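You operate a simulated robot arm through the tools that you are given. There is no shell and no other tool. Be economical: measure what you need, move in short steps, check, and stop when the job is done.

You run a simulated robot arm. Do the job below in one go: nothing can be reset, and whatever is moved stays where it is left.

TASK
Fetch the film card from the olive bench and set it on the top of the island bench. Then take the clean filter from the green bench and put it on the olive bench. Then open the left base drawer. The order counts. Set down upright: clean filter.

Only the result counts: the job must be done as asked and must still hold three seconds after the hand-in. Knocking over, shifting, dropping, spilling or breaking anything else fails it.

THE ROBOT
A 7-joint arm with a vacuum gripper on a trunk, on a base that drives. Base frame: it is fixed to the floor where the robot stands at the start and does not move with it; the origin is under the middle of the robot, x ahead of it, y to its left, z up; the surface under the hand at the start is at about z = 0.88. Readings come in m, degrees, newtons and seconds.
With the tool pointing down near the work surface it reaches from about 0.1 to 0.64 m from the robot's upright axis, wherever it stands. Its first joint turns from -115.0 to 115.0 degrees. Places, roughly: clean filter [3.75, 3, 1]; left base drawer [-3.8, 3.9, 0.3]; olive bench [1.2, -0.1, 0.9]; top of the island bench [-1.6, 0.3, 0.9]. Payload 2.55 kg.
Tool frame: the origin (TCP) lies in the middle of the cups' lips, and z points out of the cups. The gripper has 1 cup of 0.044 m across, covering 0.044 by 0.044 m (tool x, y); the bellows give 0.02 m. With the vacuum on, a cup seals on a smooth face that it is pressed against (1 to 4 N); it does not hold porous or soft things. The pull reaches 55 N.
Orientation is told as [roll, pitch, yaw] about the base's x, y, z axes, in that order, counted from this pose: with the cups facing straight down, the tool's x points along the base's -x, its y along +y and its z along -z.

THE INTERFACE
- The arm moves only by the tool send_rows. Its argument "deltas" is one flat list of numbers, 7 for each row, row after row: the shift along the base's x, y, z in cm, then the turn, a rotation vector about the base's x, y, z in degrees, then the vacuum: 1 switches it on, 0 off. In form: [tx, ty, tz, rx, ry, rz, vac, tx, ty, tz, rx, ry, rz, vac, ...]. A call has 1 to 12 rows; each row shifts and turns the commanded pose from where the row before left it. A row lasts 0.2 s, in which the tool goes at most 0.05 m and 8.6 degrees; a call with a longer step from one row to the next is refused whole, and so is a gripper value outside its range. A pose out of reach is approached as far as the arm can. The call stops where the force on the tool passes 40 N (or 10 N more than at its start, if that is more) or the arm is blocked; 0.2 s more then pass. The pull builds up within a second once a cup has sealed. Time passes only in rows, and 0.2 s behind the last, so rows that do not move give it time. The reply holds the time, the measured pose of the TCP, the force on the tool along the base axes and the pull of the vacuum, in the units named above and with some noise, with the torque about the TCP (base axes, N m) and any sound that the robot's microphone picked up.
- Cameras (640 x 400 px; columns grow to the right, rows downward): "scene" is now at [0.0097, 0.1541, 1.7719]; the picture's right is [-0.33, -0.94, 0.00], its down [-0.76, 0.26, -0.59] and it looks along [0.56, -0.19, -0.81] (base axes); focal length 289 px, centre (320, 200). "wrist" rides on the gripper at [0.081, 0.006, -0.173] in the tool frame; the picture's right is [-0.08, 1.00, 0.00], its down [-0.89, -0.07, -0.45] and it looks along [-0.44, -0.04, 0.90] (tool axes); focal length 256 px, centre (320, 200). There is no depth. A picture from a camera that has moved, and an enlarged one, comes with that camera's place and axes in the base frame and with its lens.
- get_image(camera): a new picture of that camera. No time passes.
- lift_body(by): slides the trunk up (or, below 0, down) by that many m; the arm and the scene camera ride with it, the base frame stays. It gives what a move gives, with no picture.
- roll_base(legs): drives the robot by 1 to 6 legs, each [ahead, left, turn to the left] in m, m and degrees, along the robot's own axes; the way and the turn of a leg run together, so that a leg with both is an arc; at most 1.5 m and 180 degrees a leg. The arm and the cameras ride along, it lands a little off, and it stops where it bumps. It gives what a move gives.
- aim_head(pan, tilt): turns the head with the scene camera to pan (to the left, within 155 degrees either way) and tilt (down, from -29 to 69), counted from straight ahead of the robot. It gives what a move gives.
- zoom(camera, box): a new picture of the part [left, top, right, bottom] of that camera's present view, enlarged. No time passes.
- finish_job(): hands the job in; it is judged then, once.

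Go step by step. Nothing tells you exact positions but the pictures and the camera data: compare them with the known pose of the tool, close in by small moves and look again before you grip or let go. The budget is 165 turns and 128 pictures, counting those below and the enlarged ones. Unless the task says otherwise, let go and move clear before handing in, and close with one line.

The tools are called after "Request:" as a command line: name --argument value ..., lists and objects as JSON in quotes. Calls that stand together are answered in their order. send_rows: Moves the arm, as the interface text tells. Its arguments: {"type":"object","properties":{"deltas":{"type":"array"}},"required":["deltas"]} The other tools are called the same way: lift_body (by) slides the trunk up or down; roll_base (legs) drives the base; aim_head (pan, tilt) turns the head that bears the scene camera; get_image (camera) takes a picture; zoom (camera, box) takes an enlarged picture of a part of a camera's view; finish_job () hands the job in.

At the start:

```text
t: 0.0
eef_pos: [0.3756, -0.1415, 1.1425]
orientation: [0.0, 0.0, 0.0]
force: [0.0, 0.4, -0.2]
ft_torque: [-0.01, 0.01, 0.01]
pull: 0.0
trunk travel left (down, up): [-0.875, 0.115]
robot x, y, heading: [0.0017, 0.0027, -0.1]
head pan, tilt: [-19.1, 53.7]
```

scene: 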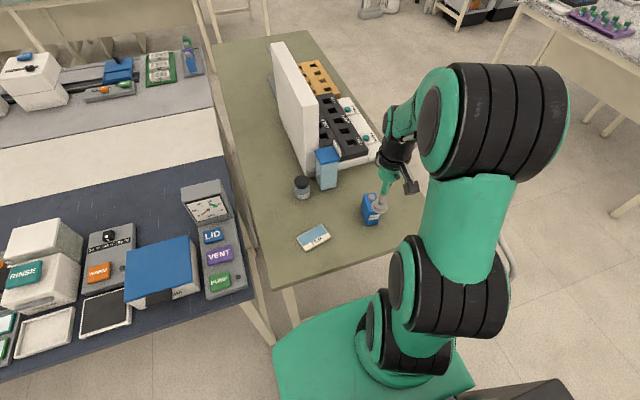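
wrist: 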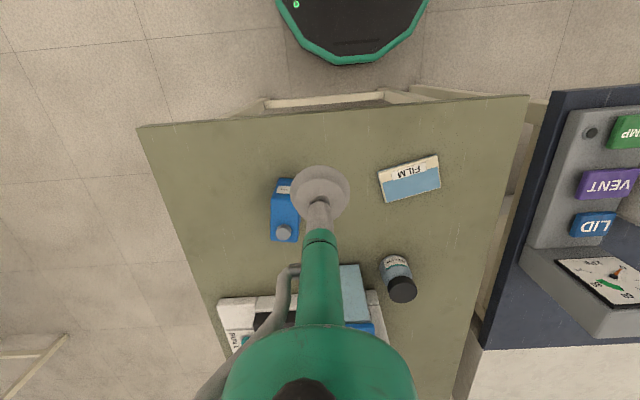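

The film card (white/blue with "FILM") lies at about [0.478, 0.012] on the olive bench. I'll look closer at it first.

Request:
zoom --camera "wrist" --box '[240, 120, 480, 270]'

Request:
zoom --camera "scene" --box '[240, 140, 440, 265]'

```text
2.67 times, centred on (360, 195) of wrist
camera zoom: at [0.2946, -0.1369, 1.3153], right [0.08, 1.0, 0.0], down [0.89, -0.07, 0.45], along [0.44, -0.04, -0.9], focal length 683 px, centre (213, 213)
```

zoom: 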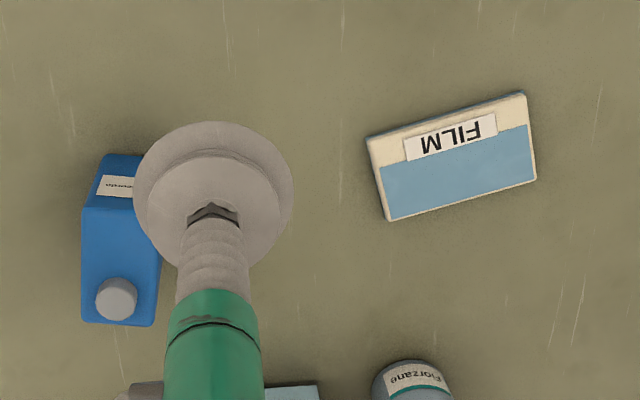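

```text
3.20 times, centred on (340, 202) of scene
camera zoom: at [0.0097, 0.1541, 1.7719], right [-0.33, -0.94, 0.0], down [-0.76, 0.26, -0.59], along [0.56, -0.19, -0.81], focal length 926 px, centre (256, 192)
```

zoom: 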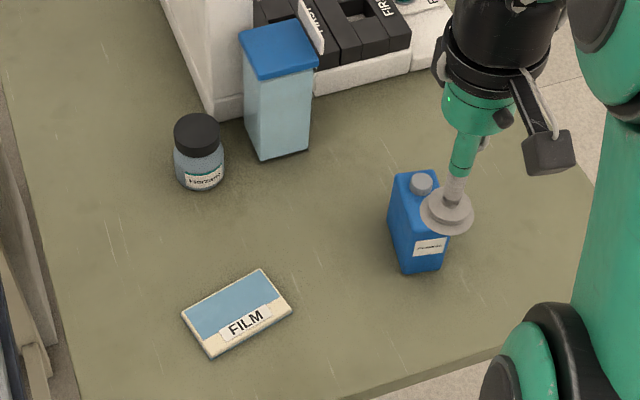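

Card top centre is near [0.475, 0.008]. I move above it, staying clear of the blue bottle.

Request:
send_rows --deltas '[2.5, 3.7, 0, 0, 0, 0, 0, 2.5, 3.7, -2, 0, 0, 0, 0, 2.5, 3.7, -2, 0, 0, 0, 0, 2.4, 3.7, -2, 0, 0, 0, 0, 0, 0, -4, 0, 0, 0, 0, 0, 0, -4, 0, 0, 0, 0, 0, 0, -3, 0, 0, 0, 0, 0, 0, 0, 0, 0, 0, 0]'

Request:
get_image --camera "wrist"

Request:
get_image --camera "scene"

```text
t: 1.8
eef_pos: [0.4738, 0.0056, 0.9727]
orientation: [0.0, -0.1, 0.0]
force: [0.1, 0.1, 0.0]
ft_torque: [-0.02, 0.01, 0.02]
pull: 0.1
trunk travel left (down, up): [-0.875, 0.115]
robot x, y, heading: [-0.0035, 0.0049, 0.0]
head pan, tilt: [-19.1, 53.7]
```

```text
123 pictures are left
camera wrist: at [0.3934, 0.0104, 1.1457], right [0.08, 1.0, 0.0], down [0.89, -0.07, 0.45], along [0.44, -0.04, -0.89], focal length 256 px, centre (320, 200)
```

wrist: 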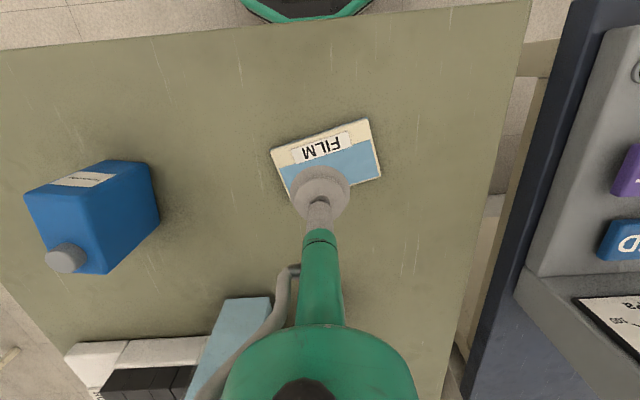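

```text
122 pictures are left
camera scene: at [0.0091, 0.1542, 1.7719], right [-0.33, -0.94, 0.0], down [-0.76, 0.26, -0.59], along [0.56, -0.19, -0.81], focal length 289 px, centre (320, 200)
```

scene: 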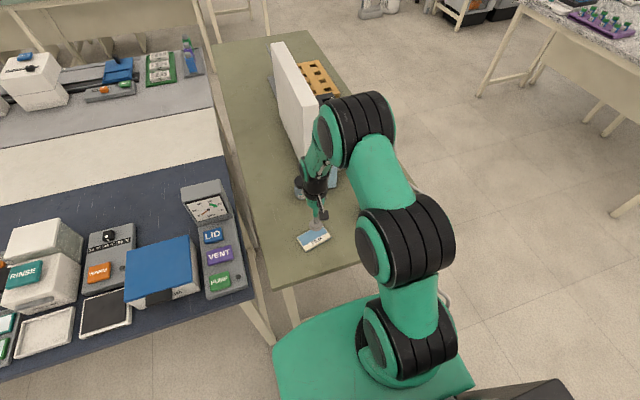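

The card is right below, centre about [0.477, 0.011]. I lower with the vacuum on until it makes contact.

Request:
send_rows --deltas '[0.4, 0.5, -2, 0, 0, 0, 1, 0, 0, -2, 0, 0, 0, 1, 0, 0, -2, 0, 0, 0, 1, 0, 0, -1, 0, 0, 0, 1, 0, 0, -0.5, 0, 0, 0, 1, 0, 0, -0.4, 0, 0, 0, 1, 0, 0, 0, 0, 0, 0, 1, 0, 0, 0, 0, 0, 0, 1]'

```text
t: 3.6
eef_pos: [0.4782, 0.0109, 0.8933]
orientation: [0.0, 0.0, 0.0]
force: [0.7, 0.3, 0.9]
ft_torque: [0.0, -0.02, 0.0]
pull: 55.3
trunk travel left (down, up): [-0.875, 0.115]
robot x, y, heading: [0.0025, -0.0029, 0.0]
head pan, tilt: [-19.1, 53.7]
```

The cup has sealed, so I lift straight up and then look around for the island bench.

Request:
send_rows --deltas '[0, 0, 2, 0, 0, 0, 1, 0, 0, 3, 0, 0, 0, 1, 0, 0, 4, 0, 0, 0, 1, 0, 0, 4, 0, 0, 0, 1, 0, 0, 4, 0, 0, 0, 1, 0, 0, 4, 0, 0, 0, 1, -3, 0, 3, 0, 0, 0, 1, -3, 0, 3, 0, 0, 0, 1, -3, 0, 0, 0, 0, 0, 1, 0, 0, 0, 0, 0, 0, 1]'

Request:
aim_head --pan 150 --tilt 30

Request:
get_image --camera "scene"

Request:
get_image --camera "wrist"

```text
t: 5.8
eef_pos: [0.3859, 0.01, 1.1638]
orientation: [0.0, 0.1, -0.1]
force: [0.4, -0.3, 0.3]
ft_torque: [-0.02, 0.05, 0.01]
pull: 54.5
trunk travel left (down, up): [-0.875, 0.115]
robot x, y, heading: [0.0014, -0.0016, 0.0]
head pan, tilt: [-19.1, 53.7]
```

```text
t: 8.4
eef_pos: [0.3873, 0.0104, 1.164]
orientation: [0.0, -0.1, -0.1]
force: [-0.8, 0.7, -0.6]
ft_torque: [-0.02, -0.01, -0.03]
pull: 55.0
trunk travel left (down, up): [-0.875, 0.115]
robot x, y, heading: [-0.0014, -0.0014, -0.2]
head pan, tilt: [150.0, 30.0]
```

```text
121 pictures are left
camera scene: at [-0.1382, 0.2235, 1.8063], right [0.5, 0.87, 0.0], down [0.43, -0.25, -0.87], along [-0.75, 0.43, -0.5], focal length 289 px, centre (320, 200)
```

scene: 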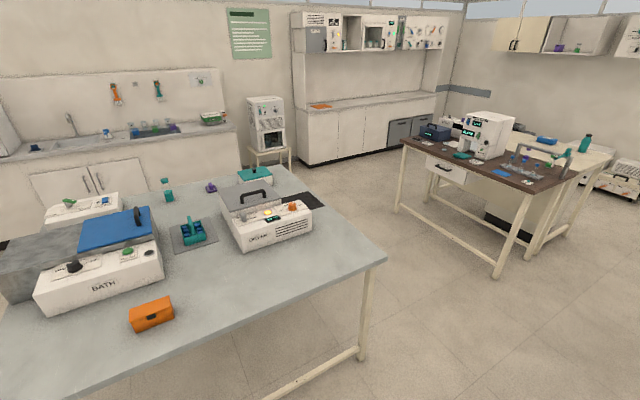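

```text
120 pictures are left
camera wrist: at [0.3074, 0.016, 1.3376], right [0.08, 1.0, 0.0], down [0.89, -0.07, 0.45], along [0.44, -0.04, -0.9], focal length 256 px, centre (320, 200)
```

wrist: 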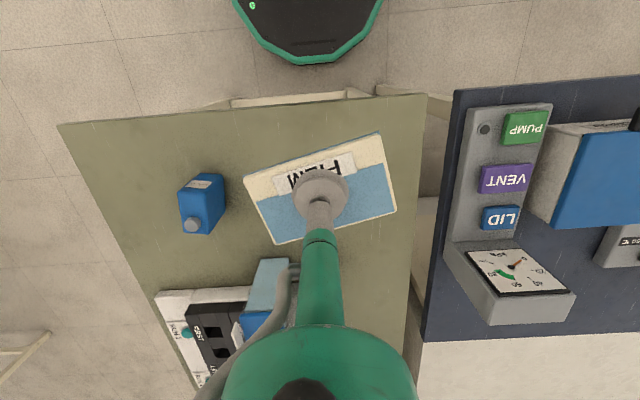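

The card hangs on the cup. The island is the grey bench behind me, with its front edge near x≈-0.85 and a free area near [-1.03, 0.65]; I back up, turn and look.

Request:
roll_base --legs '[[-0.25, 0, 0], [0, 0, 90], [0.6, 0, 0], [0, 0, 90]]'

Request:
aim_head --pan 0 --tilt 50

Request:
get_image --camera "scene"

Request:
get_image --camera "wrist"

```text
t: 20.8
eef_pos: [-0.6387, 0.5872, 1.1654]
orientation: [0.0, 0.0, -179.9]
force: [0.0, -0.9, -0.6]
ft_torque: [-0.01, 0.0, -0.01]
pull: 54.5
trunk travel left (down, up): [-0.875, 0.115]
robot x, y, heading: [-0.2506, 0.5942, -179.9]
head pan, tilt: [150.0, 30.0]
```

```text
t: 23.2
eef_pos: [-0.6393, 0.5878, 1.1657]
orientation: [0.0, 0.1, -179.9]
force: [-0.6, 0.4, -0.5]
ft_torque: [-0.01, -0.01, 0.0]
pull: 54.9
trunk travel left (down, up): [-0.875, 0.115]
robot x, y, heading: [-0.2531, 0.5994, -180.0]
head pan, tilt: [0.0, 50.0]
```

```text
119 pictures are left
camera scene: at [-0.2675, 0.4225, 1.7768], right [0.0, 1.0, 0.0], down [0.77, 0.0, -0.64], along [-0.64, 0.0, -0.77], focal length 289 px, centre (320, 200)
```

scene: 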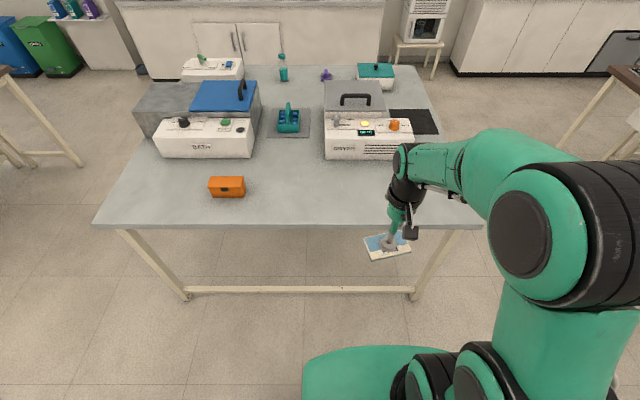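

```text
118 pictures are left
camera wrist: at [-0.5581, 0.5794, 1.3376], right [-0.08, -1.0, 0.0], down [-0.89, 0.07, 0.45], along [-0.44, 0.03, -0.9], focal length 256 px, centre (320, 200)
```

wrist: 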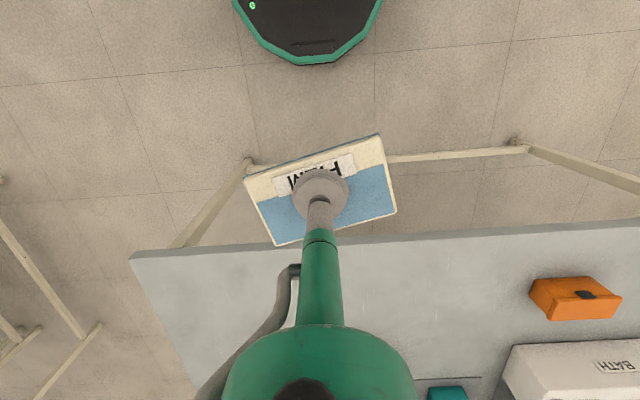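

The island's front edge is at x≈-0.886 and the space before the right device (x>-1.25) is free. I drive up and place at about [-1.06, 0.6].

Request:
roll_base --legs '[[0.26, 0, 0]]'

Request:
send_rows --deltas '[-4, 0, 0, 0, 0, 0, 1, -4, 0, 0, 0, 0, 0, 1, -4, 0, -3, 0, 0, 0, 1, -4, 0, -3, 0, 0, 0, 1, 0, 0, -4, 0, 0, 0, 1, 0, 0, -4, 0, 0, 0, 1, 0, 0, -4, 0, 0, 0, 1, 0, 0, -2, 0, 0, 0, 1, 0, 0, 0, 0, 0, 0, 1]'

Request:
get_image --camera "scene"

Request:
get_image --camera "wrist"

```text
t: 25.1
eef_pos: [-0.8985, 0.5869, 1.1642]
orientation: [-0.1, 0.0, -180.0]
force: [0.1, 0.2, -1.1]
ft_torque: [0.01, -0.02, -0.02]
pull: 55.4
trunk travel left (down, up): [-0.875, 0.115]
robot x, y, heading: [-0.51, 0.5941, -180.0]
head pan, tilt: [0.0, 50.0]
```

```text
t: 27.1
eef_pos: [-1.0585, 0.587, 0.9649]
orientation: [-0.1, 0.1, -180.0]
force: [0.4, 0.3, -0.8]
ft_torque: [-0.01, 0.01, -0.01]
pull: 54.9
trunk travel left (down, up): [-0.875, 0.115]
robot x, y, heading: [-0.5141, 0.598, -180.1]
head pan, tilt: [0.0, 50.0]
```

```text
117 pictures are left
camera scene: at [-0.5272, 0.4224, 1.7768], right [0.0, 1.0, 0.0], down [0.77, 0.0, -0.64], along [-0.64, 0.0, -0.77], focal length 289 px, centre (320, 200)
```

scene: 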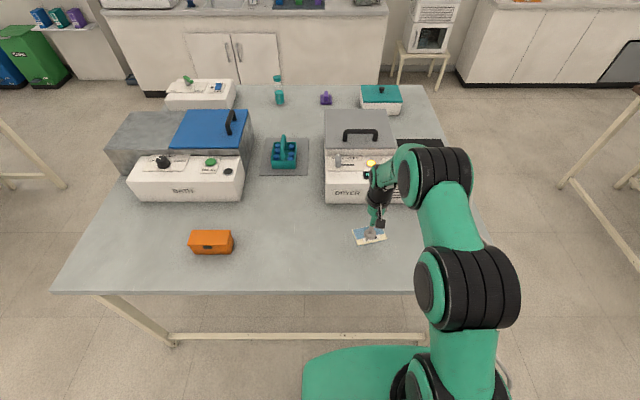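

```text
116 pictures are left
camera wrist: at [-0.9778, 0.58, 1.1385], right [-0.08, -1.0, 0.0], down [-0.89, 0.07, 0.45], along [-0.44, 0.04, -0.9], focal length 256 px, centre (320, 200)
```

wrist: 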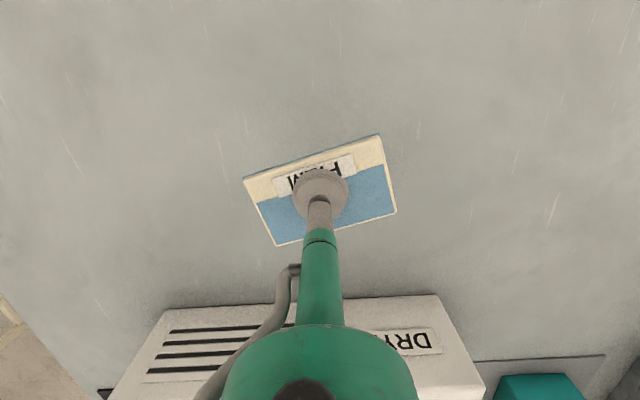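

The spot below is empty bench. I lower in small steps until it touches.

Request:
send_rows --deltas '[0, 0, -2, 0, 0, 0, 1, 0, 0, -2, 0, 0, 0, 1, 0, 0, -1.5, 0, 0, 0, 1, 0, 0, -0.7, 0, 0, 0, 1, 0, 0, -0.4, 0, 0, 0, 1, 0, 0, 0, 0, 0, 0, 1]'

```text
t: 28.4
eef_pos: [-1.0585, 0.5867, 0.8992]
orientation: [-0.1, -0.1, -180.1]
force: [-0.2, 0.1, -0.5]
ft_torque: [0.0, 0.01, -0.01]
pull: 55.5
trunk travel left (down, up): [-0.875, 0.115]
robot x, y, heading: [-0.5083, 0.5976, -180.0]
head pan, tilt: [0.0, 50.0]
```

Request:
send_rows --deltas '[0, 0, -0.3, 0, 0, 0, 1, 0, 0, -0.3, 0, 0, 0, 1, 0, 0, -0.2, 0, 0, 0, 1, 0, 0, 0, 0, 0, 0, 1]'

```text
t: 29.4
eef_pos: [-1.0585, 0.5863, 0.8901]
orientation: [0.0, -0.1, -180.0]
force: [0.4, 0.6, -0.5]
ft_torque: [-0.02, -0.01, 0.01]
pull: 54.6
trunk travel left (down, up): [-0.875, 0.115]
robot x, y, heading: [-0.5109, 0.597, -180.1]
head pan, tilt: [0.0, 50.0]
```

No contact yet, so I continue down a few millimetres at a time.

Request:
send_rows --deltas '[0, 0, -0.2, 0, 0, 0, 1, 0, 0, -0.2, 0, 0, 0, 1, 0, 0, 0, 0, 0, 0, 1]'

Request:
zoom --camera "scene" --box '[320, 190, 420, 252]'

```text
t: 30.2
eef_pos: [-1.0582, 0.5863, 0.8888]
orientation: [-0.1, -0.3, -180.0]
force: [2.3, 0.1, 16.8]
ft_torque: [-0.04, -0.15, -0.04]
pull: 54.7
trunk travel left (down, up): [-0.875, 0.115]
robot x, y, heading: [-0.5106, 0.5983, -180.1]
head pan, tilt: [0.0, 50.0]
```

```text
6.40 times, centred on (370, 221) of scene
camera zoom: at [-0.5244, 0.4224, 1.7769], right [0.0, 1.0, 0.0], down [0.76, 0.0, -0.64], along [-0.64, 0.0, -0.76], focal length 1852 px, centre (0, 66)
```

zoom: 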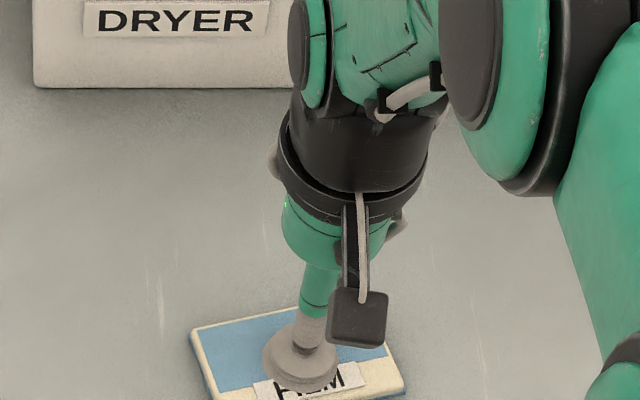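

Contact (16.8 N). I back off slightly, switch the vacuum off, wait and lift clear.

Request:
send_rows --deltas '[0, 0, 0.2, 0, 0, 0, 1, 0, 0, 0, 0, 0, 0, 0, 0, 0, 0, 0, 0, 0, 0, 0, 0, 0, 0, 0, 0, 0, 0, 0, 0, 0, 0, 0, 0, 0, 0, 0, 0, 0, 0, 0, 0, 0, 1, 0, 0, 0, 0, 0, 0, 2, 0, 0, 0, 0, 0, 0, 4, 0, 0, 0, 0, 0, 0, 4, 0, 0, 0, 0]'

Request:
get_image --camera "wrist"

```text
t: 32.5
eef_pos: [-1.0575, 0.5873, 0.9994]
orientation: [0.1, 0.0, -180.1]
force: [0.5, 0.6, -0.5]
ft_torque: [0.01, -0.03, 0.03]
pull: 0.1
trunk travel left (down, up): [-0.875, 0.115]
robot x, y, heading: [-0.5094, 0.5959, -179.7]
head pan, tilt: [0.0, 50.0]
```

```text
114 pictures are left
camera wrist: at [-0.9772, 0.5795, 1.1718], right [-0.08, -1.0, 0.0], down [-0.89, 0.07, 0.44], along [-0.44, 0.04, -0.9], focal length 256 px, centre (320, 200)
```

wrist: 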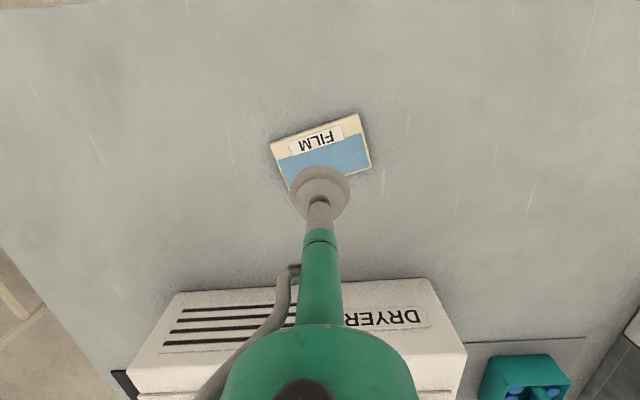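

The card lies on the island. I raise and retract the arm, then survey the room toward the green bench at [3.75, 3].

Request:
send_rows --deltas '[0, 0, 5, 0, 0, 0, 0, 0, 0, 5, 0, 0, 0, 0, 4, 0, 3, 0, 0, 0, 0, 4, 0, 3, 0, 0, 0, 0, 4, 0, 2, 0, 0, 0, 0, 4, 0, 0, 0, 0, 0, 0, 4, 0, 0, 0, 0, 0, 0, 4, 0, 0, 0, 0, 0, 0]'

Request:
roll_base --legs '[[-0.25, 0, 0]]'

Request:
aim_head --pan -140 --tilt 25

Request:
get_image --camera "scene"

Request:
aim_head --pan -80 --tilt 25

Request:
get_image --camera "scene"

```text
t: 34.2
eef_pos: [-0.8172, 0.5866, 1.179]
orientation: [0.0, 0.0, -180.0]
force: [-0.3, 0.3, -0.3]
ft_torque: [0.02, 0.02, 0.0]
pull: 0.1
trunk travel left (down, up): [-0.875, 0.115]
robot x, y, heading: [-0.5121, 0.5972, -179.9]
head pan, tilt: [0.0, 50.0]
```

```text
t: 36.1
eef_pos: [-0.5671, 0.5865, 1.1782]
orientation: [0.0, 0.0, 179.9]
force: [0.1, 0.0, 0.3]
ft_torque: [0.03, 0.03, 0.01]
pull: 0.0
trunk travel left (down, up): [-0.875, 0.115]
robot x, y, heading: [-0.2599, 0.597, 179.9]
head pan, tilt: [0.0, 50.0]
```

```text
t: 38.3
eef_pos: [-0.5687, 0.5873, 1.1785]
orientation: [0.1, 0.1, 179.9]
force: [0.1, 0.4, -0.4]
ft_torque: [0.01, -0.01, -0.01]
pull: 0.0
trunk travel left (down, up): [-0.875, 0.115]
robot x, y, heading: [-0.2593, 0.5951, 179.9]
head pan, tilt: [-140.0, 25.0]
```

```text
113 pictures are left
camera scene: at [-0.1301, 0.4813, 1.8142], right [0.64, -0.77, 0.0], down [-0.32, -0.27, -0.91], along [0.69, 0.58, -0.42], focal length 289 px, centre (320, 200)
```

scene: 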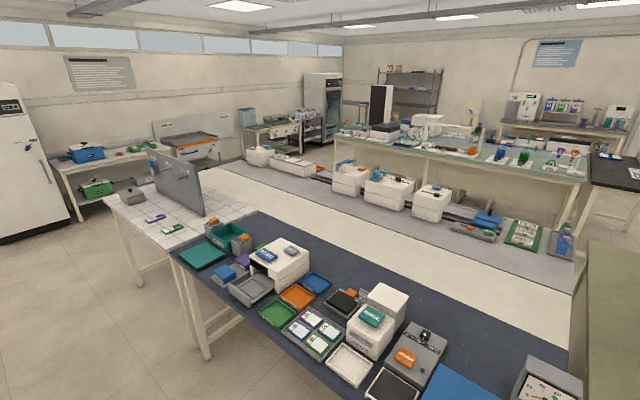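

```text
t: 39.6
eef_pos: [-0.5676, 0.5878, 1.1779]
orientation: [0.0, 0.0, 180.0]
force: [0.6, 0.8, 0.2]
ft_torque: [0.0, -0.02, -0.02]
pull: 0.1
trunk travel left (down, up): [-0.875, 0.115]
robot x, y, heading: [-0.2596, 0.598, 180.0]
head pan, tilt: [-80.0, 25.0]
```

```text
112 pictures are left
camera scene: at [-0.2165, 0.513, 1.8143], right [0.99, 0.17, 0.0], down [0.07, -0.42, -0.91], along [-0.16, 0.89, -0.42], focal length 289 px, centre (320, 200)
```

scene: 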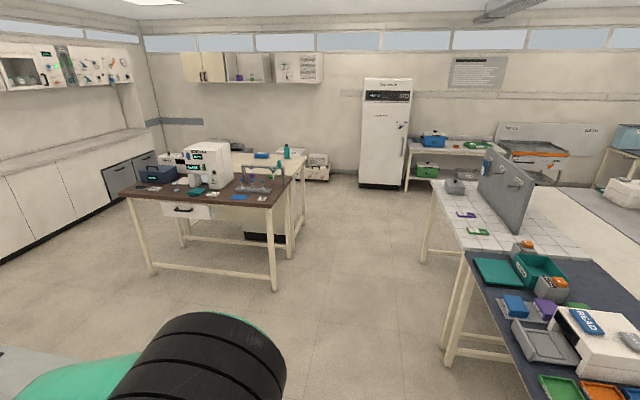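

The green bench is the long one in the right back; I zoom in there to understand it and the aisles.

Request:
aim_head --pan -145 --tilt 15

Request:
zoom --camera "scene" --box '[220, 60, 460, 210]'

Request:
zoom --camera "scene" --box '[400, 80, 640, 230]'

Request:
aim_head --pan 150 --tilt 25

Request:
get_image --camera "scene"

```text
t: 41.0
eef_pos: [-0.5695, 0.5867, 1.1786]
orientation: [-0.1, 0.0, 180.0]
force: [0.0, 0.3, 0.4]
ft_torque: [0.0, 0.0, 0.0]
pull: 0.0
trunk travel left (down, up): [-0.875, 0.115]
robot x, y, heading: [-0.2583, 0.6002, 180.0]
head pan, tilt: [-145.0, 15.0]
```

```text
2.67 times, centred on (340, 135) of scene
camera zoom: at [-0.1242, 0.4757, 1.8305], right [0.57, -0.82, 0.0], down [-0.21, -0.15, -0.97], along [0.79, 0.55, -0.26], focal length 772 px, centre (267, 373)
```

zoom: 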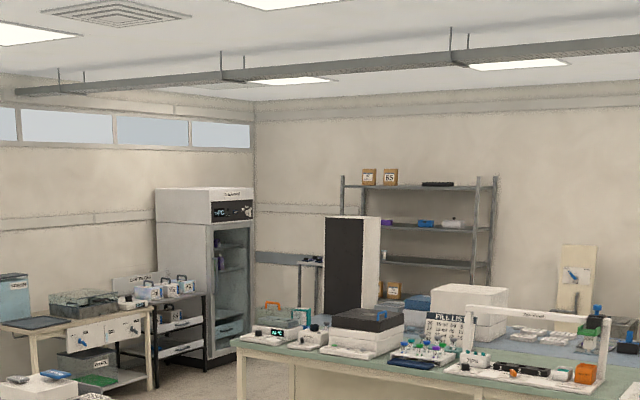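

```text
2.67 times, centred on (520, 155) of scene
camera zoom: at [-0.1242, 0.4757, 1.8305], right [0.57, -0.82, 0.0], down [-0.21, -0.15, -0.97], along [0.79, 0.55, -0.26], focal length 772 px, centre (-213, 320)
```

zoom: 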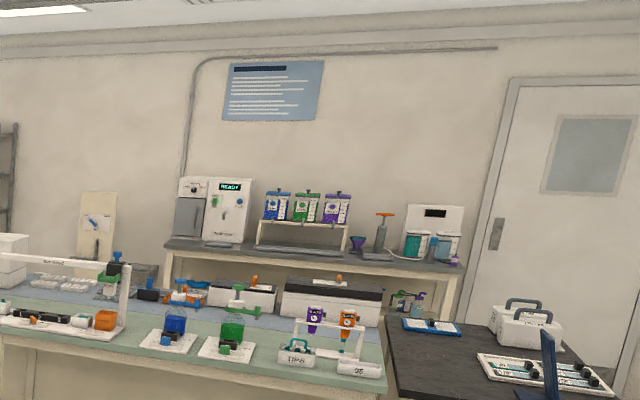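

```text
t: 45.0
eef_pos: [-0.5682, 0.5868, 1.1775]
orientation: [0.0, 0.0, 179.8]
force: [0.5, -0.6, 0.0]
ft_torque: [0.0, 0.01, 0.02]
pull: 0.0
trunk travel left (down, up): [-0.875, 0.115]
robot x, y, heading: [-0.263, 0.5997, 180.0]
head pan, tilt: [150.0, 25.0]
```

```text
109 pictures are left
camera scene: at [-0.121, 0.3759, 1.8142], right [-0.5, -0.86, 0.0], down [-0.37, 0.21, -0.91], along [0.78, -0.45, -0.42], focal length 289 px, centre (320, 200)
```

scene: 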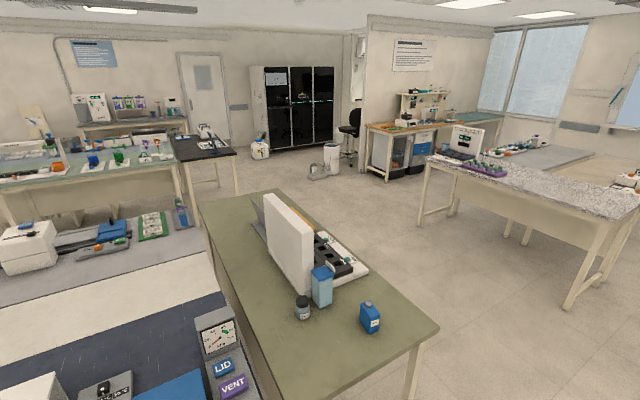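

The green bench's near edge is x≈3.13, running y≈0.2–2.9; the filter is by its north end, best reached via the aisle at y≈3.7. I drive up the corridor at x≈-0.26.

Request:
roll_base --legs '[[0, 0, -90], [1.5, 0, 0], [1.5, 0, 0], [0, 0, -90]]'

Request:
aim_head --pan 0 --tilt 20

Request:
get_image --camera "scene"

```text
t: 67.1
eef_pos: [0.0517, 3.6068, 1.1781]
orientation: [0.0, 0.0, -0.1]
force: [-0.1, 0.1, 0.6]
ft_torque: [0.01, -0.03, 0.01]
pull: 0.1
trunk travel left (down, up): [-0.875, 0.115]
robot x, y, heading: [-0.2572, 3.5953, -0.1]
head pan, tilt: [150.0, 25.0]
```

```text
t: 69.5
eef_pos: [0.0508, 3.607, 1.1779]
orientation: [0.0, 0.1, -0.2]
force: [0.0, 0.0, 0.3]
ft_torque: [0.01, 0.02, 0.0]
pull: 0.0
trunk travel left (down, up): [-0.875, 0.115]
robot x, y, heading: [-0.2533, 3.596, -0.7]
head pan, tilt: [0.0, 20.0]
```

```text
108 pictures are left
camera scene: at [-0.2229, 3.7748, 1.8223], right [0.0, -1.0, 0.0], down [-0.34, 0.0, -0.94], along [0.94, 0.0, -0.34], focal length 289 px, centre (320, 200)
```

scene: 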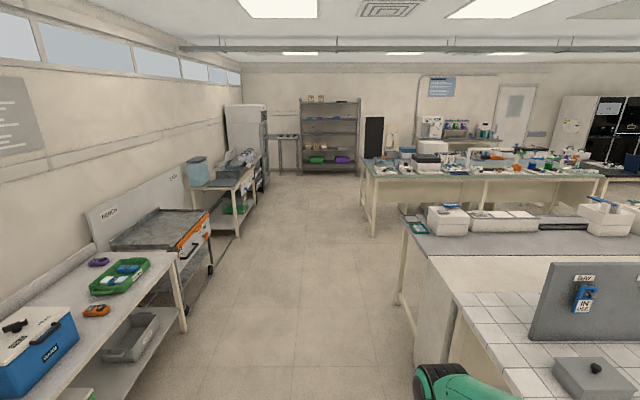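

The aisle is clear; the green bench's north end is at y≈3.24. I drive along y≈3.8 to x≈2.7 and look.

Request:
roll_base --legs '[[0, 0.22, 0], [1.5, 0, 0], [1.5, 0, 0]]'

Request:
aim_head --pan -45 --tilt 35

Request:
get_image --camera "scene"

```text
t: 85.2
eef_pos: [3.0547, 3.8287, 1.1781]
orientation: [0.0, 0.0, 0.6]
force: [0.1, 0.3, 0.1]
ft_torque: [-0.02, -0.01, 0.03]
pull: 0.0
trunk travel left (down, up): [-0.875, 0.115]
robot x, y, heading: [2.7469, 3.8129, 0.8]
head pan, tilt: [0.0, 20.0]
```

```text
t: 86.3
eef_pos: [3.054, 3.829, 1.1779]
orientation: [0.0, 0.0, 0.6]
force: [-0.4, -0.7, -0.4]
ft_torque: [0.0, 0.03, -0.05]
pull: 0.1
trunk travel left (down, up): [-0.875, 0.115]
robot x, y, heading: [2.7437, 3.8135, 0.6]
head pan, tilt: [-45.0, 35.0]
```

```text
107 pictures are left
camera scene: at [2.7473, 3.9302, 1.7985], right [-0.7, -0.72, 0.0], down [-0.41, 0.4, -0.82], along [0.59, -0.57, -0.57], focal length 289 px, centre (320, 200)
```

scene: 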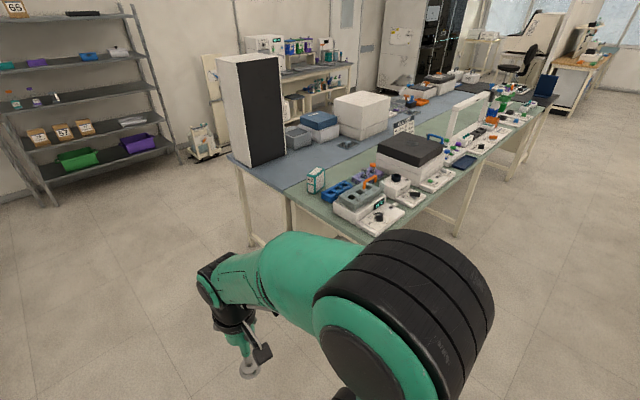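

Request:
zoom --camera "scene" --box '[270, 130, 480, 261]'

```text
3.05 times, centred on (375, 196) of scene
camera zoom: at [2.7473, 3.9302, 1.7985], right [-0.7, -0.72, 0.0], down [-0.41, 0.4, -0.82], along [0.59, -0.57, -0.57], focal length 882 px, centre (152, 214)
```

zoom: 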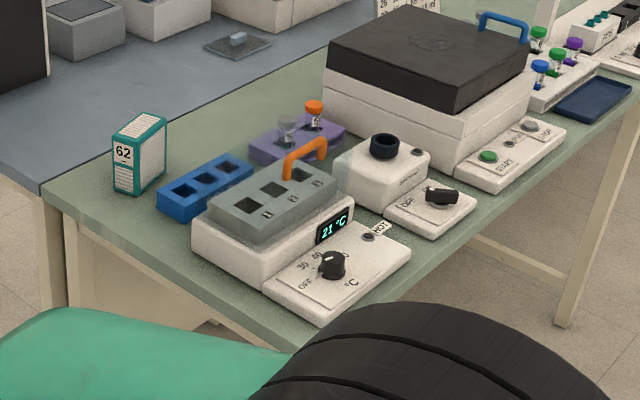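

The filter is the teal-framed pleated box "62" at about [3.75, 2.99], standing on the green bench end. I drive in front of that end and turn to face it.

Request:
roll_base --legs '[[1.0, 0, 0], [0, 0, -90]]'

Request:
aim_head --pan 0 --tilt 50

Request:
get_image --camera "scene"

Request:
get_image --camera "wrist"

```text
t: 95.4
eef_pos: [3.7625, 3.5208, 1.1779]
orientation: [0.0, 0.1, -89.1]
force: [-0.9, 0.5, 0.0]
ft_torque: [0.0, -0.03, 0.03]
pull: 0.0
trunk travel left (down, up): [-0.875, 0.115]
robot x, y, heading: [3.7465, 3.827, -89.3]
head pan, tilt: [-45.0, 35.0]
```

```text
t: 96.5
eef_pos: [3.7623, 3.5204, 1.1778]
orientation: [0.0, 0.1, -89.1]
force: [-0.1, 0.9, 0.7]
ft_torque: [-0.01, -0.01, -0.01]
pull: 0.1
trunk travel left (down, up): [-0.875, 0.115]
robot x, y, heading: [3.7471, 3.8296, -89.2]
head pan, tilt: [0.0, 50.0]
```

```text
105 pictures are left
camera scene: at [3.9242, 3.8149, 1.7768], right [-1.0, -0.01, 0.0], down [-0.01, 0.77, -0.64], along [0.01, -0.64, -0.77], focal length 289 px, centre (320, 200)
```

scene: 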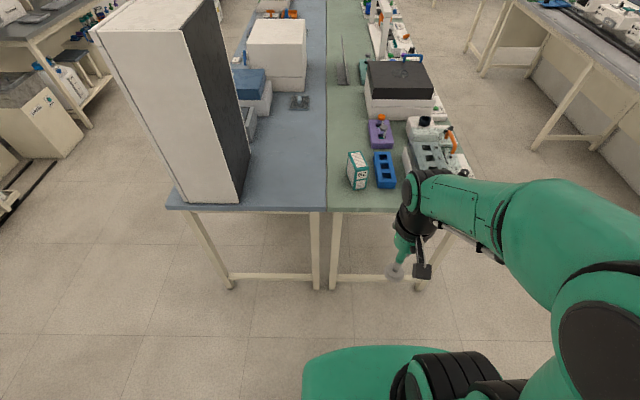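

```text
104 pictures are left
camera wrist: at [3.7683, 3.6, 1.3509], right [1.0, -0.06, 0.0], down [-0.06, -0.89, 0.45], along [-0.03, -0.44, -0.9], focal length 256 px, centre (320, 200)
```

wrist: 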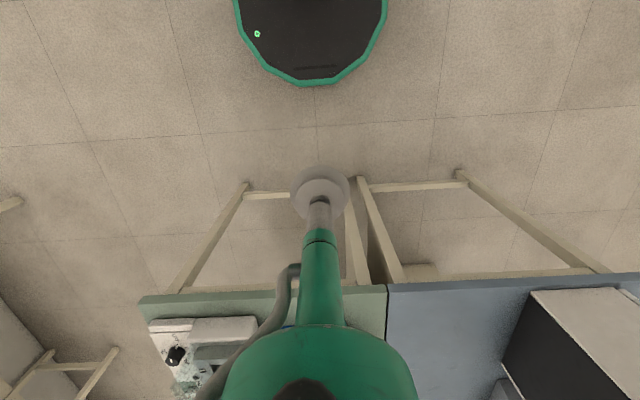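

Request:
zoom --camera "scene" --box '[325, 130, 421, 190]'

Request:
roll_base --legs '[[0.33, 0, 0]]'

Request:
get_image --camera "scene"

Request:
get_image --camera "wrist"

```text
6.67 times, centred on (373, 160) of scene
camera zoom: at [3.9242, 3.8149, 1.7768], right [-1.0, -0.01, 0.0], down [-0.01, 0.77, -0.64], along [0.01, -0.64, -0.77], focal length 1930 px, centre (-33, 467)
```

zoom: 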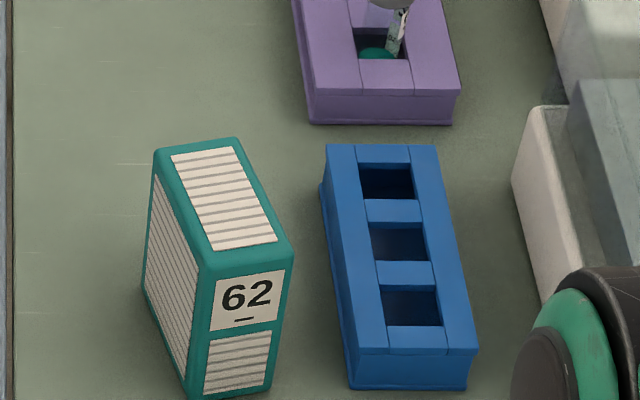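

```text
t: 98.7
eef_pos: [3.7674, 3.1881, 1.1772]
orientation: [0.0, 0.1, -89.2]
force: [-0.5, 0.6, 0.0]
ft_torque: [-0.02, -0.01, -0.01]
pull: 0.0
trunk travel left (down, up): [-0.875, 0.115]
robot x, y, heading: [3.7489, 3.4967, -89.3]
head pan, tilt: [0.0, 50.0]
```

```text
102 pictures are left
camera scene: at [3.929, 3.4826, 1.7767], right [-1.0, -0.01, 0.0], down [-0.01, 0.77, -0.64], along [0.01, -0.64, -0.77], focal length 289 px, centre (320, 200)
```

scene: 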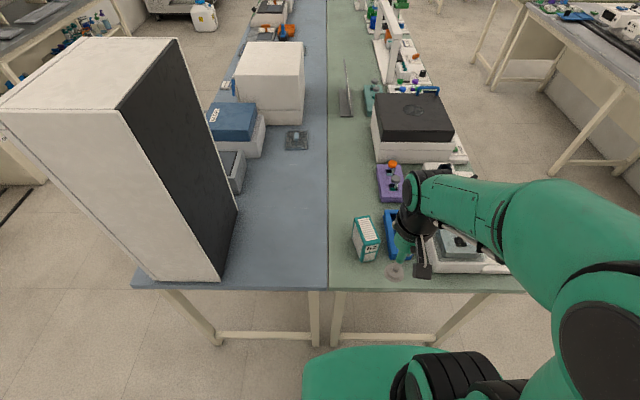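

```text
101 pictures are left
camera wrist: at [3.7728, 3.2679, 1.3509], right [1.0, -0.07, 0.0], down [-0.06, -0.89, 0.45], along [-0.03, -0.44, -0.9], focal length 256 px, centre (320, 200)
```

wrist: 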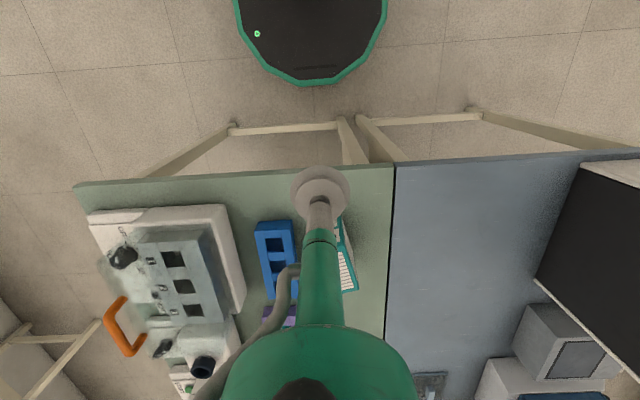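

The filter stands at about centre [3.784, 2.95], top z≈0.985, 0.052 × 0.115 m; its faces look pleated with a "62" label on the near end. I move above it and look closer.

Request:
send_rows --deltas '[0.3, -4, 0, 0, 0, 0, 0, 0.3, -4, 0, 0, 0, 0, 0, 0.3, -4, 0, 0, 0, 0, 0, 0.3, -4, -2, 0, 0, 0, 0, 0.3, -4, -3, 0, 0, 0, 0, 0.2, -3.8, -3, 0, 0, 0, 0, 0, 0, -3, 0, 0, 0, 0, 0, 0, 0, 0, 0, 0, 0]'

Request:
get_image --camera "wrist"

Request:
zoom --camera "scene" --box '[320, 190, 416, 250]'

```text
t: 100.5
eef_pos: [3.7843, 2.9504, 1.0666]
orientation: [0.1, 0.0, -89.2]
force: [0.4, -0.5, 0.0]
ft_torque: [0.02, 0.0, 0.0]
pull: 0.1
trunk travel left (down, up): [-0.875, 0.115]
robot x, y, heading: [3.753, 3.4939, -89.2]
head pan, tilt: [0.0, 50.0]
```

```text
100 pictures are left
camera wrist: at [3.7894, 3.0299, 1.2399], right [1.0, -0.07, 0.0], down [-0.06, -0.89, 0.45], along [-0.03, -0.44, -0.9], focal length 256 px, centre (320, 200)
```

wrist: 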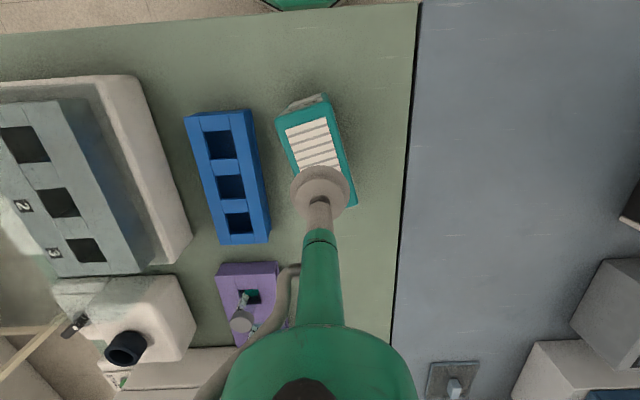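

```text
6.67 times, centred on (368, 220) of scene
camera zoom: at [3.929, 3.4827, 1.7767], right [-1.0, -0.01, 0.0], down [-0.01, 0.77, -0.64], along [0.01, -0.64, -0.77], focal length 1930 px, centre (0, 67)
```

zoom: 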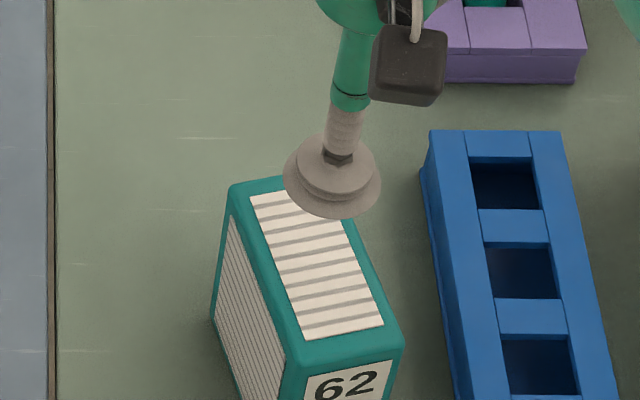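

Tool is over the top's centre. I try a gentle seal on the top face first.

Request:
send_rows --deltas '[0, 0, -3, 0, 0, 0, 1, 0, 0, -3, 0, 0, 0, 1, 0, 0, -1, 0, 0, 0, 1, 0, 0, -0.5, 0, 0, 0, 1, 0, 0, -0.4, 0, 0, 0, 1, 0, 0, 0, 0, 0, 0, 1, 0, 0, 0, 0, 0, 0, 1]'

```text
t: 102.1
eef_pos: [3.7855, 2.9504, 0.9938]
orientation: [-0.1, -0.7, -89.2]
force: [0.1, -0.4, 32.9]
ft_torque: [-0.04, 0.08, 0.02]
pull: 54.5
trunk travel left (down, up): [-0.875, 0.115]
robot x, y, heading: [3.7521, 3.4987, -89.2]
head pan, tilt: [0.0, 50.0]
```

It sealed on the top. I ease off and lift straight up.

Request:
send_rows --deltas '[0, 0, 0.4, 0, 0, 0, 1, 0, 0, 0.6, 0, 0, 0, 1, 0, 0, 1, 0, 0, 0, 1, 0, 0, 2, 0, 0, 0, 1, 0, 0, 3, 0, 0, 0, 1, 0, 0, 4, 0, 0, 0, 1, 0, 0, 4, 0, 0, 0, 1, 0, 0, 4, 0, 0, 0, 1, 0, 0, 4, 0, 0, 0, 1, 0, 0, 4, 0, 0, 0, 1, 0, 0, 0, 0, 0, 0, 1]'

Request:
get_image --camera "scene"

```text
t: 104.5
eef_pos: [3.7808, 2.9777, 1.1598]
orientation: [0.0, 0.0, -89.2]
force: [0.4, 1.1, -1.6]
ft_torque: [-0.01, -0.01, -0.02]
pull: 55.1
out of reach, approached as far as the arm can: row 8, 9, 10
trunk travel left (down, up): [-0.875, 0.115]
robot x, y, heading: [3.7506, 3.4974, -89.2]
head pan, tilt: [0.0, 50.0]
```

```text
98 pictures are left
camera scene: at [3.929, 3.4834, 1.7768], right [-1.0, -0.01, 0.0], down [-0.01, 0.77, -0.64], along [0.01, -0.64, -0.77], focal length 289 px, centre (320, 200)
```

scene: 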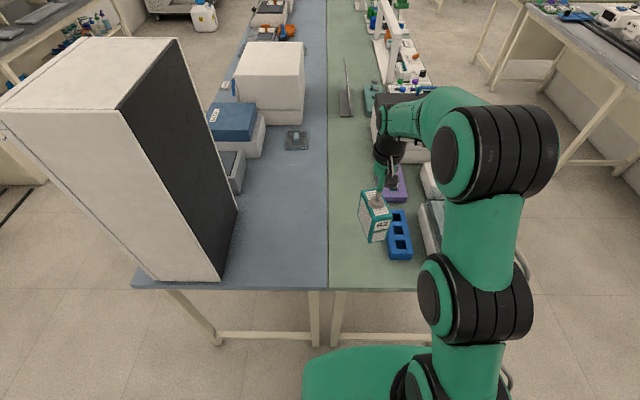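

The filter is held. I retract toward the robot and raise the trunk for clearance.

Request:
send_rows --deltas '[0, 4, 0, 0, 0, 0, 1, 0, 4, 0, 0, 0, 0, 1, 0, 4, 0, 0, 0, 0, 1, 0, 4, 0, 0, 0, 0, 1, 0, 4, 0, 0, 0, 0, 1, 0, 2, 0, 0, 0, 0, 1, 0, 0, 0, 0, 0, 0, 1]'

Request:
get_image --camera "wrist"

```text
t: 106.1
eef_pos: [3.7816, 3.1983, 1.1597]
orientation: [0.1, -0.1, -89.1]
force: [-0.6, 0.5, -1.6]
ft_torque: [0.03, -0.01, 0.04]
pull: 54.4
trunk travel left (down, up): [-0.875, 0.115]
robot x, y, heading: [3.7525, 3.496, -89.3]
head pan, tilt: [0.0, 50.0]
```

```text
97 pictures are left
camera wrist: at [3.7876, 3.2785, 1.3326], right [1.0, -0.07, 0.0], down [-0.06, -0.89, 0.44], along [-0.03, -0.44, -0.9], focal length 256 px, centre (320, 200)
```

wrist: 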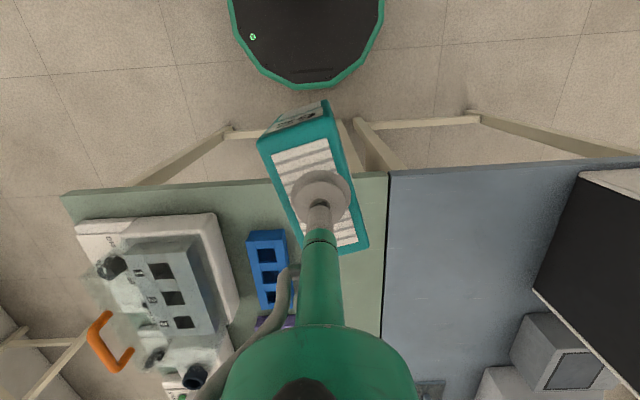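

Held firmly. I back out and drive the known route back: west along y≈3.8.

Request:
roll_base --legs '[[-0.33, 0, 0], [0, 0, -90.7], [1.5, 0, 0], [1.5, 0, 0], [1.0, 0, 0]]'

Request:
aim_head --pan 60 --tilt 30

Request:
get_image --camera "scene"

```text
t: 131.0
eef_pos: [-0.5475, 3.8543, 1.1596]
orientation: [-0.1, 0.0, 179.7]
force: [0.2, -0.1, -1.9]
ft_torque: [0.04, -0.02, 0.0]
pull: 54.6
trunk travel left (down, up): [-0.875, 0.115]
robot x, y, heading: [-0.2497, 3.8771, 180.0]
head pan, tilt: [0.0, 50.0]
```

```text
t: 132.3
eef_pos: [-0.5471, 3.8539, 1.1606]
orientation: [0.0, 0.1, 179.8]
force: [-0.3, -0.1, -1.2]
ft_torque: [0.0, 0.01, 0.02]
pull: 54.8
trunk travel left (down, up): [-0.875, 0.115]
robot x, y, heading: [-0.2496, 3.8806, 179.6]
head pan, tilt: [60.0, 30.0]
```

```text
96 pictures are left
camera scene: at [-0.2356, 3.6262, 1.8063], right [-0.86, 0.5, 0.0], down [0.25, 0.43, -0.87], along [-0.44, -0.75, -0.5], focal length 289 px, centre (320, 200)
```

scene: 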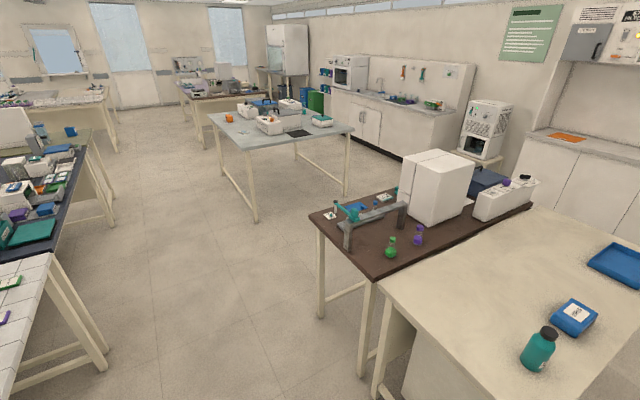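

Path south along x≈-0.25 is clear. I drive back to the olive bench.

Request:
roll_base --legs '[[0, 0, 90.4], [1.5, 0, 0], [1.5, 0, 0], [0.88, 0, 0], [0, 0, 90]]'

Request:
aim_head --pan 0 --tilt 50

Request:
get_image --camera "scene"

```text
t: 158.7
eef_pos: [0.1149, 0.029, 1.1604]
orientation: [0.0, 0.0, 1.0]
force: [-0.1, 0.1, -2.7]
ft_torque: [0.01, 0.01, 0.0]
pull: 54.9
trunk travel left (down, up): [-0.875, 0.115]
robot x, y, heading: [-0.1801, -0.0023, 1.0]
head pan, tilt: [60.0, 30.0]
```

```text
t: 160.0
eef_pos: [0.116, 0.03, 1.1597]
orientation: [0.0, -0.1, 1.0]
force: [0.5, 0.2, -0.6]
ft_torque: [-0.02, 0.02, 0.02]
pull: 54.3
trunk travel left (down, up): [-0.875, 0.115]
robot x, y, heading: [-0.1831, -0.0005, 0.8]
head pan, tilt: [0.0, 50.0]
```

```text
95 pictures are left
camera scene: at [-0.1674, 0.1769, 1.7768], right [0.02, -1.0, 0.0], down [-0.77, -0.01, -0.64], along [0.64, 0.01, -0.77], focal length 289 px, centre (320, 200)
```

scene: 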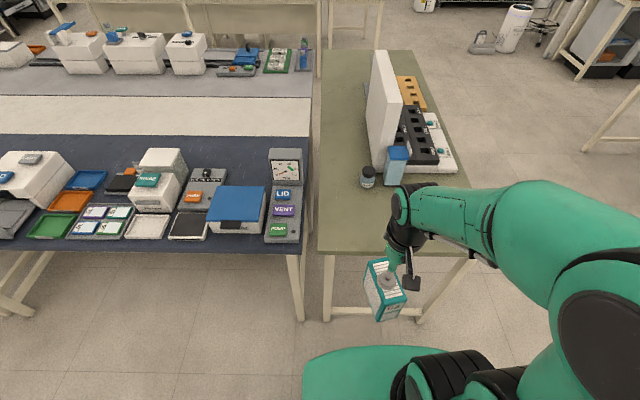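

I roll up to the bench; the free spot where the card lay (≈[0.46, 0.03]) is the target.

Request:
roll_base --legs '[[0.17, 0, 0]]'

Request:
send_rows --deltas '[4, 0, 0, 0, 0, 0, 1, 4, 0, 0, 0, 0, 0, 1, 4, 0, 0, 0, 0, 0, 1, 4, 0, 0, 0, 0, 0, 1, 1, 0, 0, 0, 0, 0, 1, 0, 0, 0, 0, 0, 0, 1]'

Request:
get_image --camera "scene"

Request:
get_image --camera "wrist"

```text
t: 161.4
eef_pos: [0.2844, 0.0318, 1.1584]
orientation: [0.0, 0.0, 0.9]
force: [0.5, 0.6, -2.3]
ft_torque: [0.0, 0.04, 0.01]
pull: 54.7
trunk travel left (down, up): [-0.875, 0.115]
robot x, y, heading: [-0.0106, 0.0016, 0.8]
head pan, tilt: [0.0, 50.0]
```

```text
t: 162.8
eef_pos: [0.4553, 0.0315, 1.1611]
orientation: [0.0, 0.0, 0.9]
force: [-0.7, 0.2, -1.5]
ft_torque: [0.01, 0.01, 0.0]
pull: 54.4
trunk travel left (down, up): [-0.875, 0.115]
robot x, y, heading: [-0.0149, 0.0033, 0.9]
head pan, tilt: [0.0, 50.0]
```

```text
94 pictures are left
camera scene: at [0.0027, 0.1794, 1.7768], right [0.02, -1.0, 0.0], down [-0.77, -0.01, -0.64], along [0.64, 0.01, -0.77], focal length 289 px, centre (320, 200)
```

scene: 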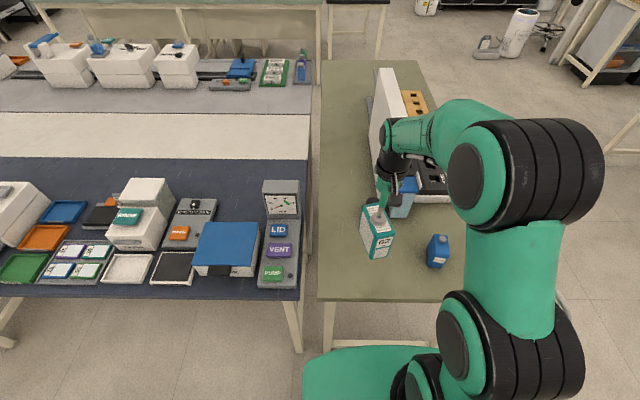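

```text
93 pictures are left
camera wrist: at [0.3746, 0.0351, 1.3333], right [0.06, 1.0, 0.0], down [0.89, -0.06, 0.45], along [0.44, -0.03, -0.9], focal length 256 px, centre (320, 200)
```

wrist: 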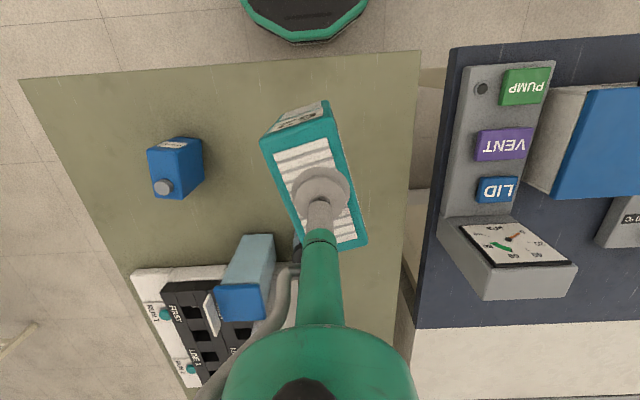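

Clear spot. I lower to just above the bench.

Request:
send_rows --deltas '[0, 0, -4, 0, 0, 0, 1, 0, 0, -4, 0, 0, 0, 1, 0, 0, -3, 0, 0, 0, 1, 0, 0, -2, 0, 0, 0, 1, 0, 0, -1, 0, 0, 0, 1, 0, 0, 0, 0, 0, 0, 1]'

Request:
zoom --camera "scene" --box '[310, 170, 454, 260]'

```text
t: 164.2
eef_pos: [0.456, 0.0314, 1.0192]
orientation: [-0.1, 0.0, 0.8]
force: [-0.1, 0.1, -0.8]
ft_torque: [0.0, 0.03, 0.0]
pull: 54.7
trunk travel left (down, up): [-0.875, 0.115]
robot x, y, heading: [-0.0119, 0.0021, 0.7]
head pan, tilt: [0.0, 50.0]
```

```text
4.44 times, centred on (382, 215) of scene
camera zoom: at [0.0024, 0.1795, 1.7768], right [0.02, -1.0, 0.0], down [-0.77, -0.01, -0.64], along [0.64, 0.01, -0.77], focal length 1286 px, centre (44, 133)
```

zoom: 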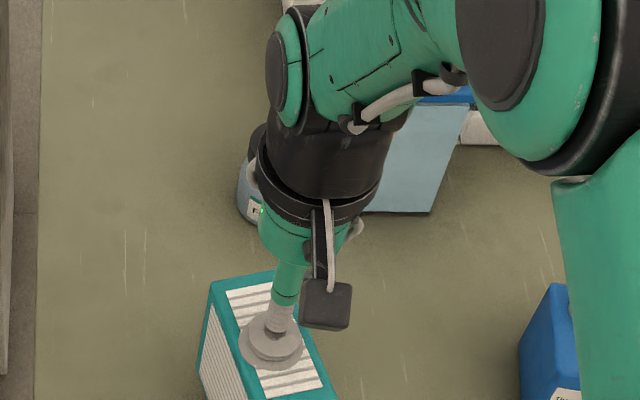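

Request:
send_rows --deltas '[0, 0, -0.6, 0, 0, 0, 1, 0, 0, -0.5, 0, 0, 0, 1, 0, 0, -0.4, 0, 0, 0, 1, 0, 0, -0.3, 0, 0, 0, 1, 0, 0, 0, 0, 0, 0, 1]'

```text
t: 165.4
eef_pos: [0.4541, 0.0325, 1.0007]
orientation: [0.0, 0.0, 1.0]
force: [0.1, 0.8, -2.4]
ft_torque: [0.0, 0.04, 0.01]
pull: 55.0
trunk travel left (down, up): [-0.875, 0.115]
robot x, y, heading: [-0.0113, -0.0006, 1.0]
head pan, tilt: [0.0, 50.0]
```

Still no contact; I go on in 2 mm steps.

Request:
send_rows --deltas '[0, 0, -0.2, 0, 0, 0, 1, 0, 0, -0.2, 0, 0, 0, 1, 0, 0, 0, 0, 0, 0, 1]'

```text
t: 166.2
eef_pos: [0.456, 0.0315, 0.9999]
orientation: [0.1, -0.4, 1.0]
force: [-0.6, -1.4, 15.3]
ft_torque: [-0.05, 0.17, -0.04]
pull: 55.0
trunk travel left (down, up): [-0.875, 0.115]
robot x, y, heading: [-0.0103, -0.0024, 0.8]
head pan, tilt: [0.0, 50.0]
```

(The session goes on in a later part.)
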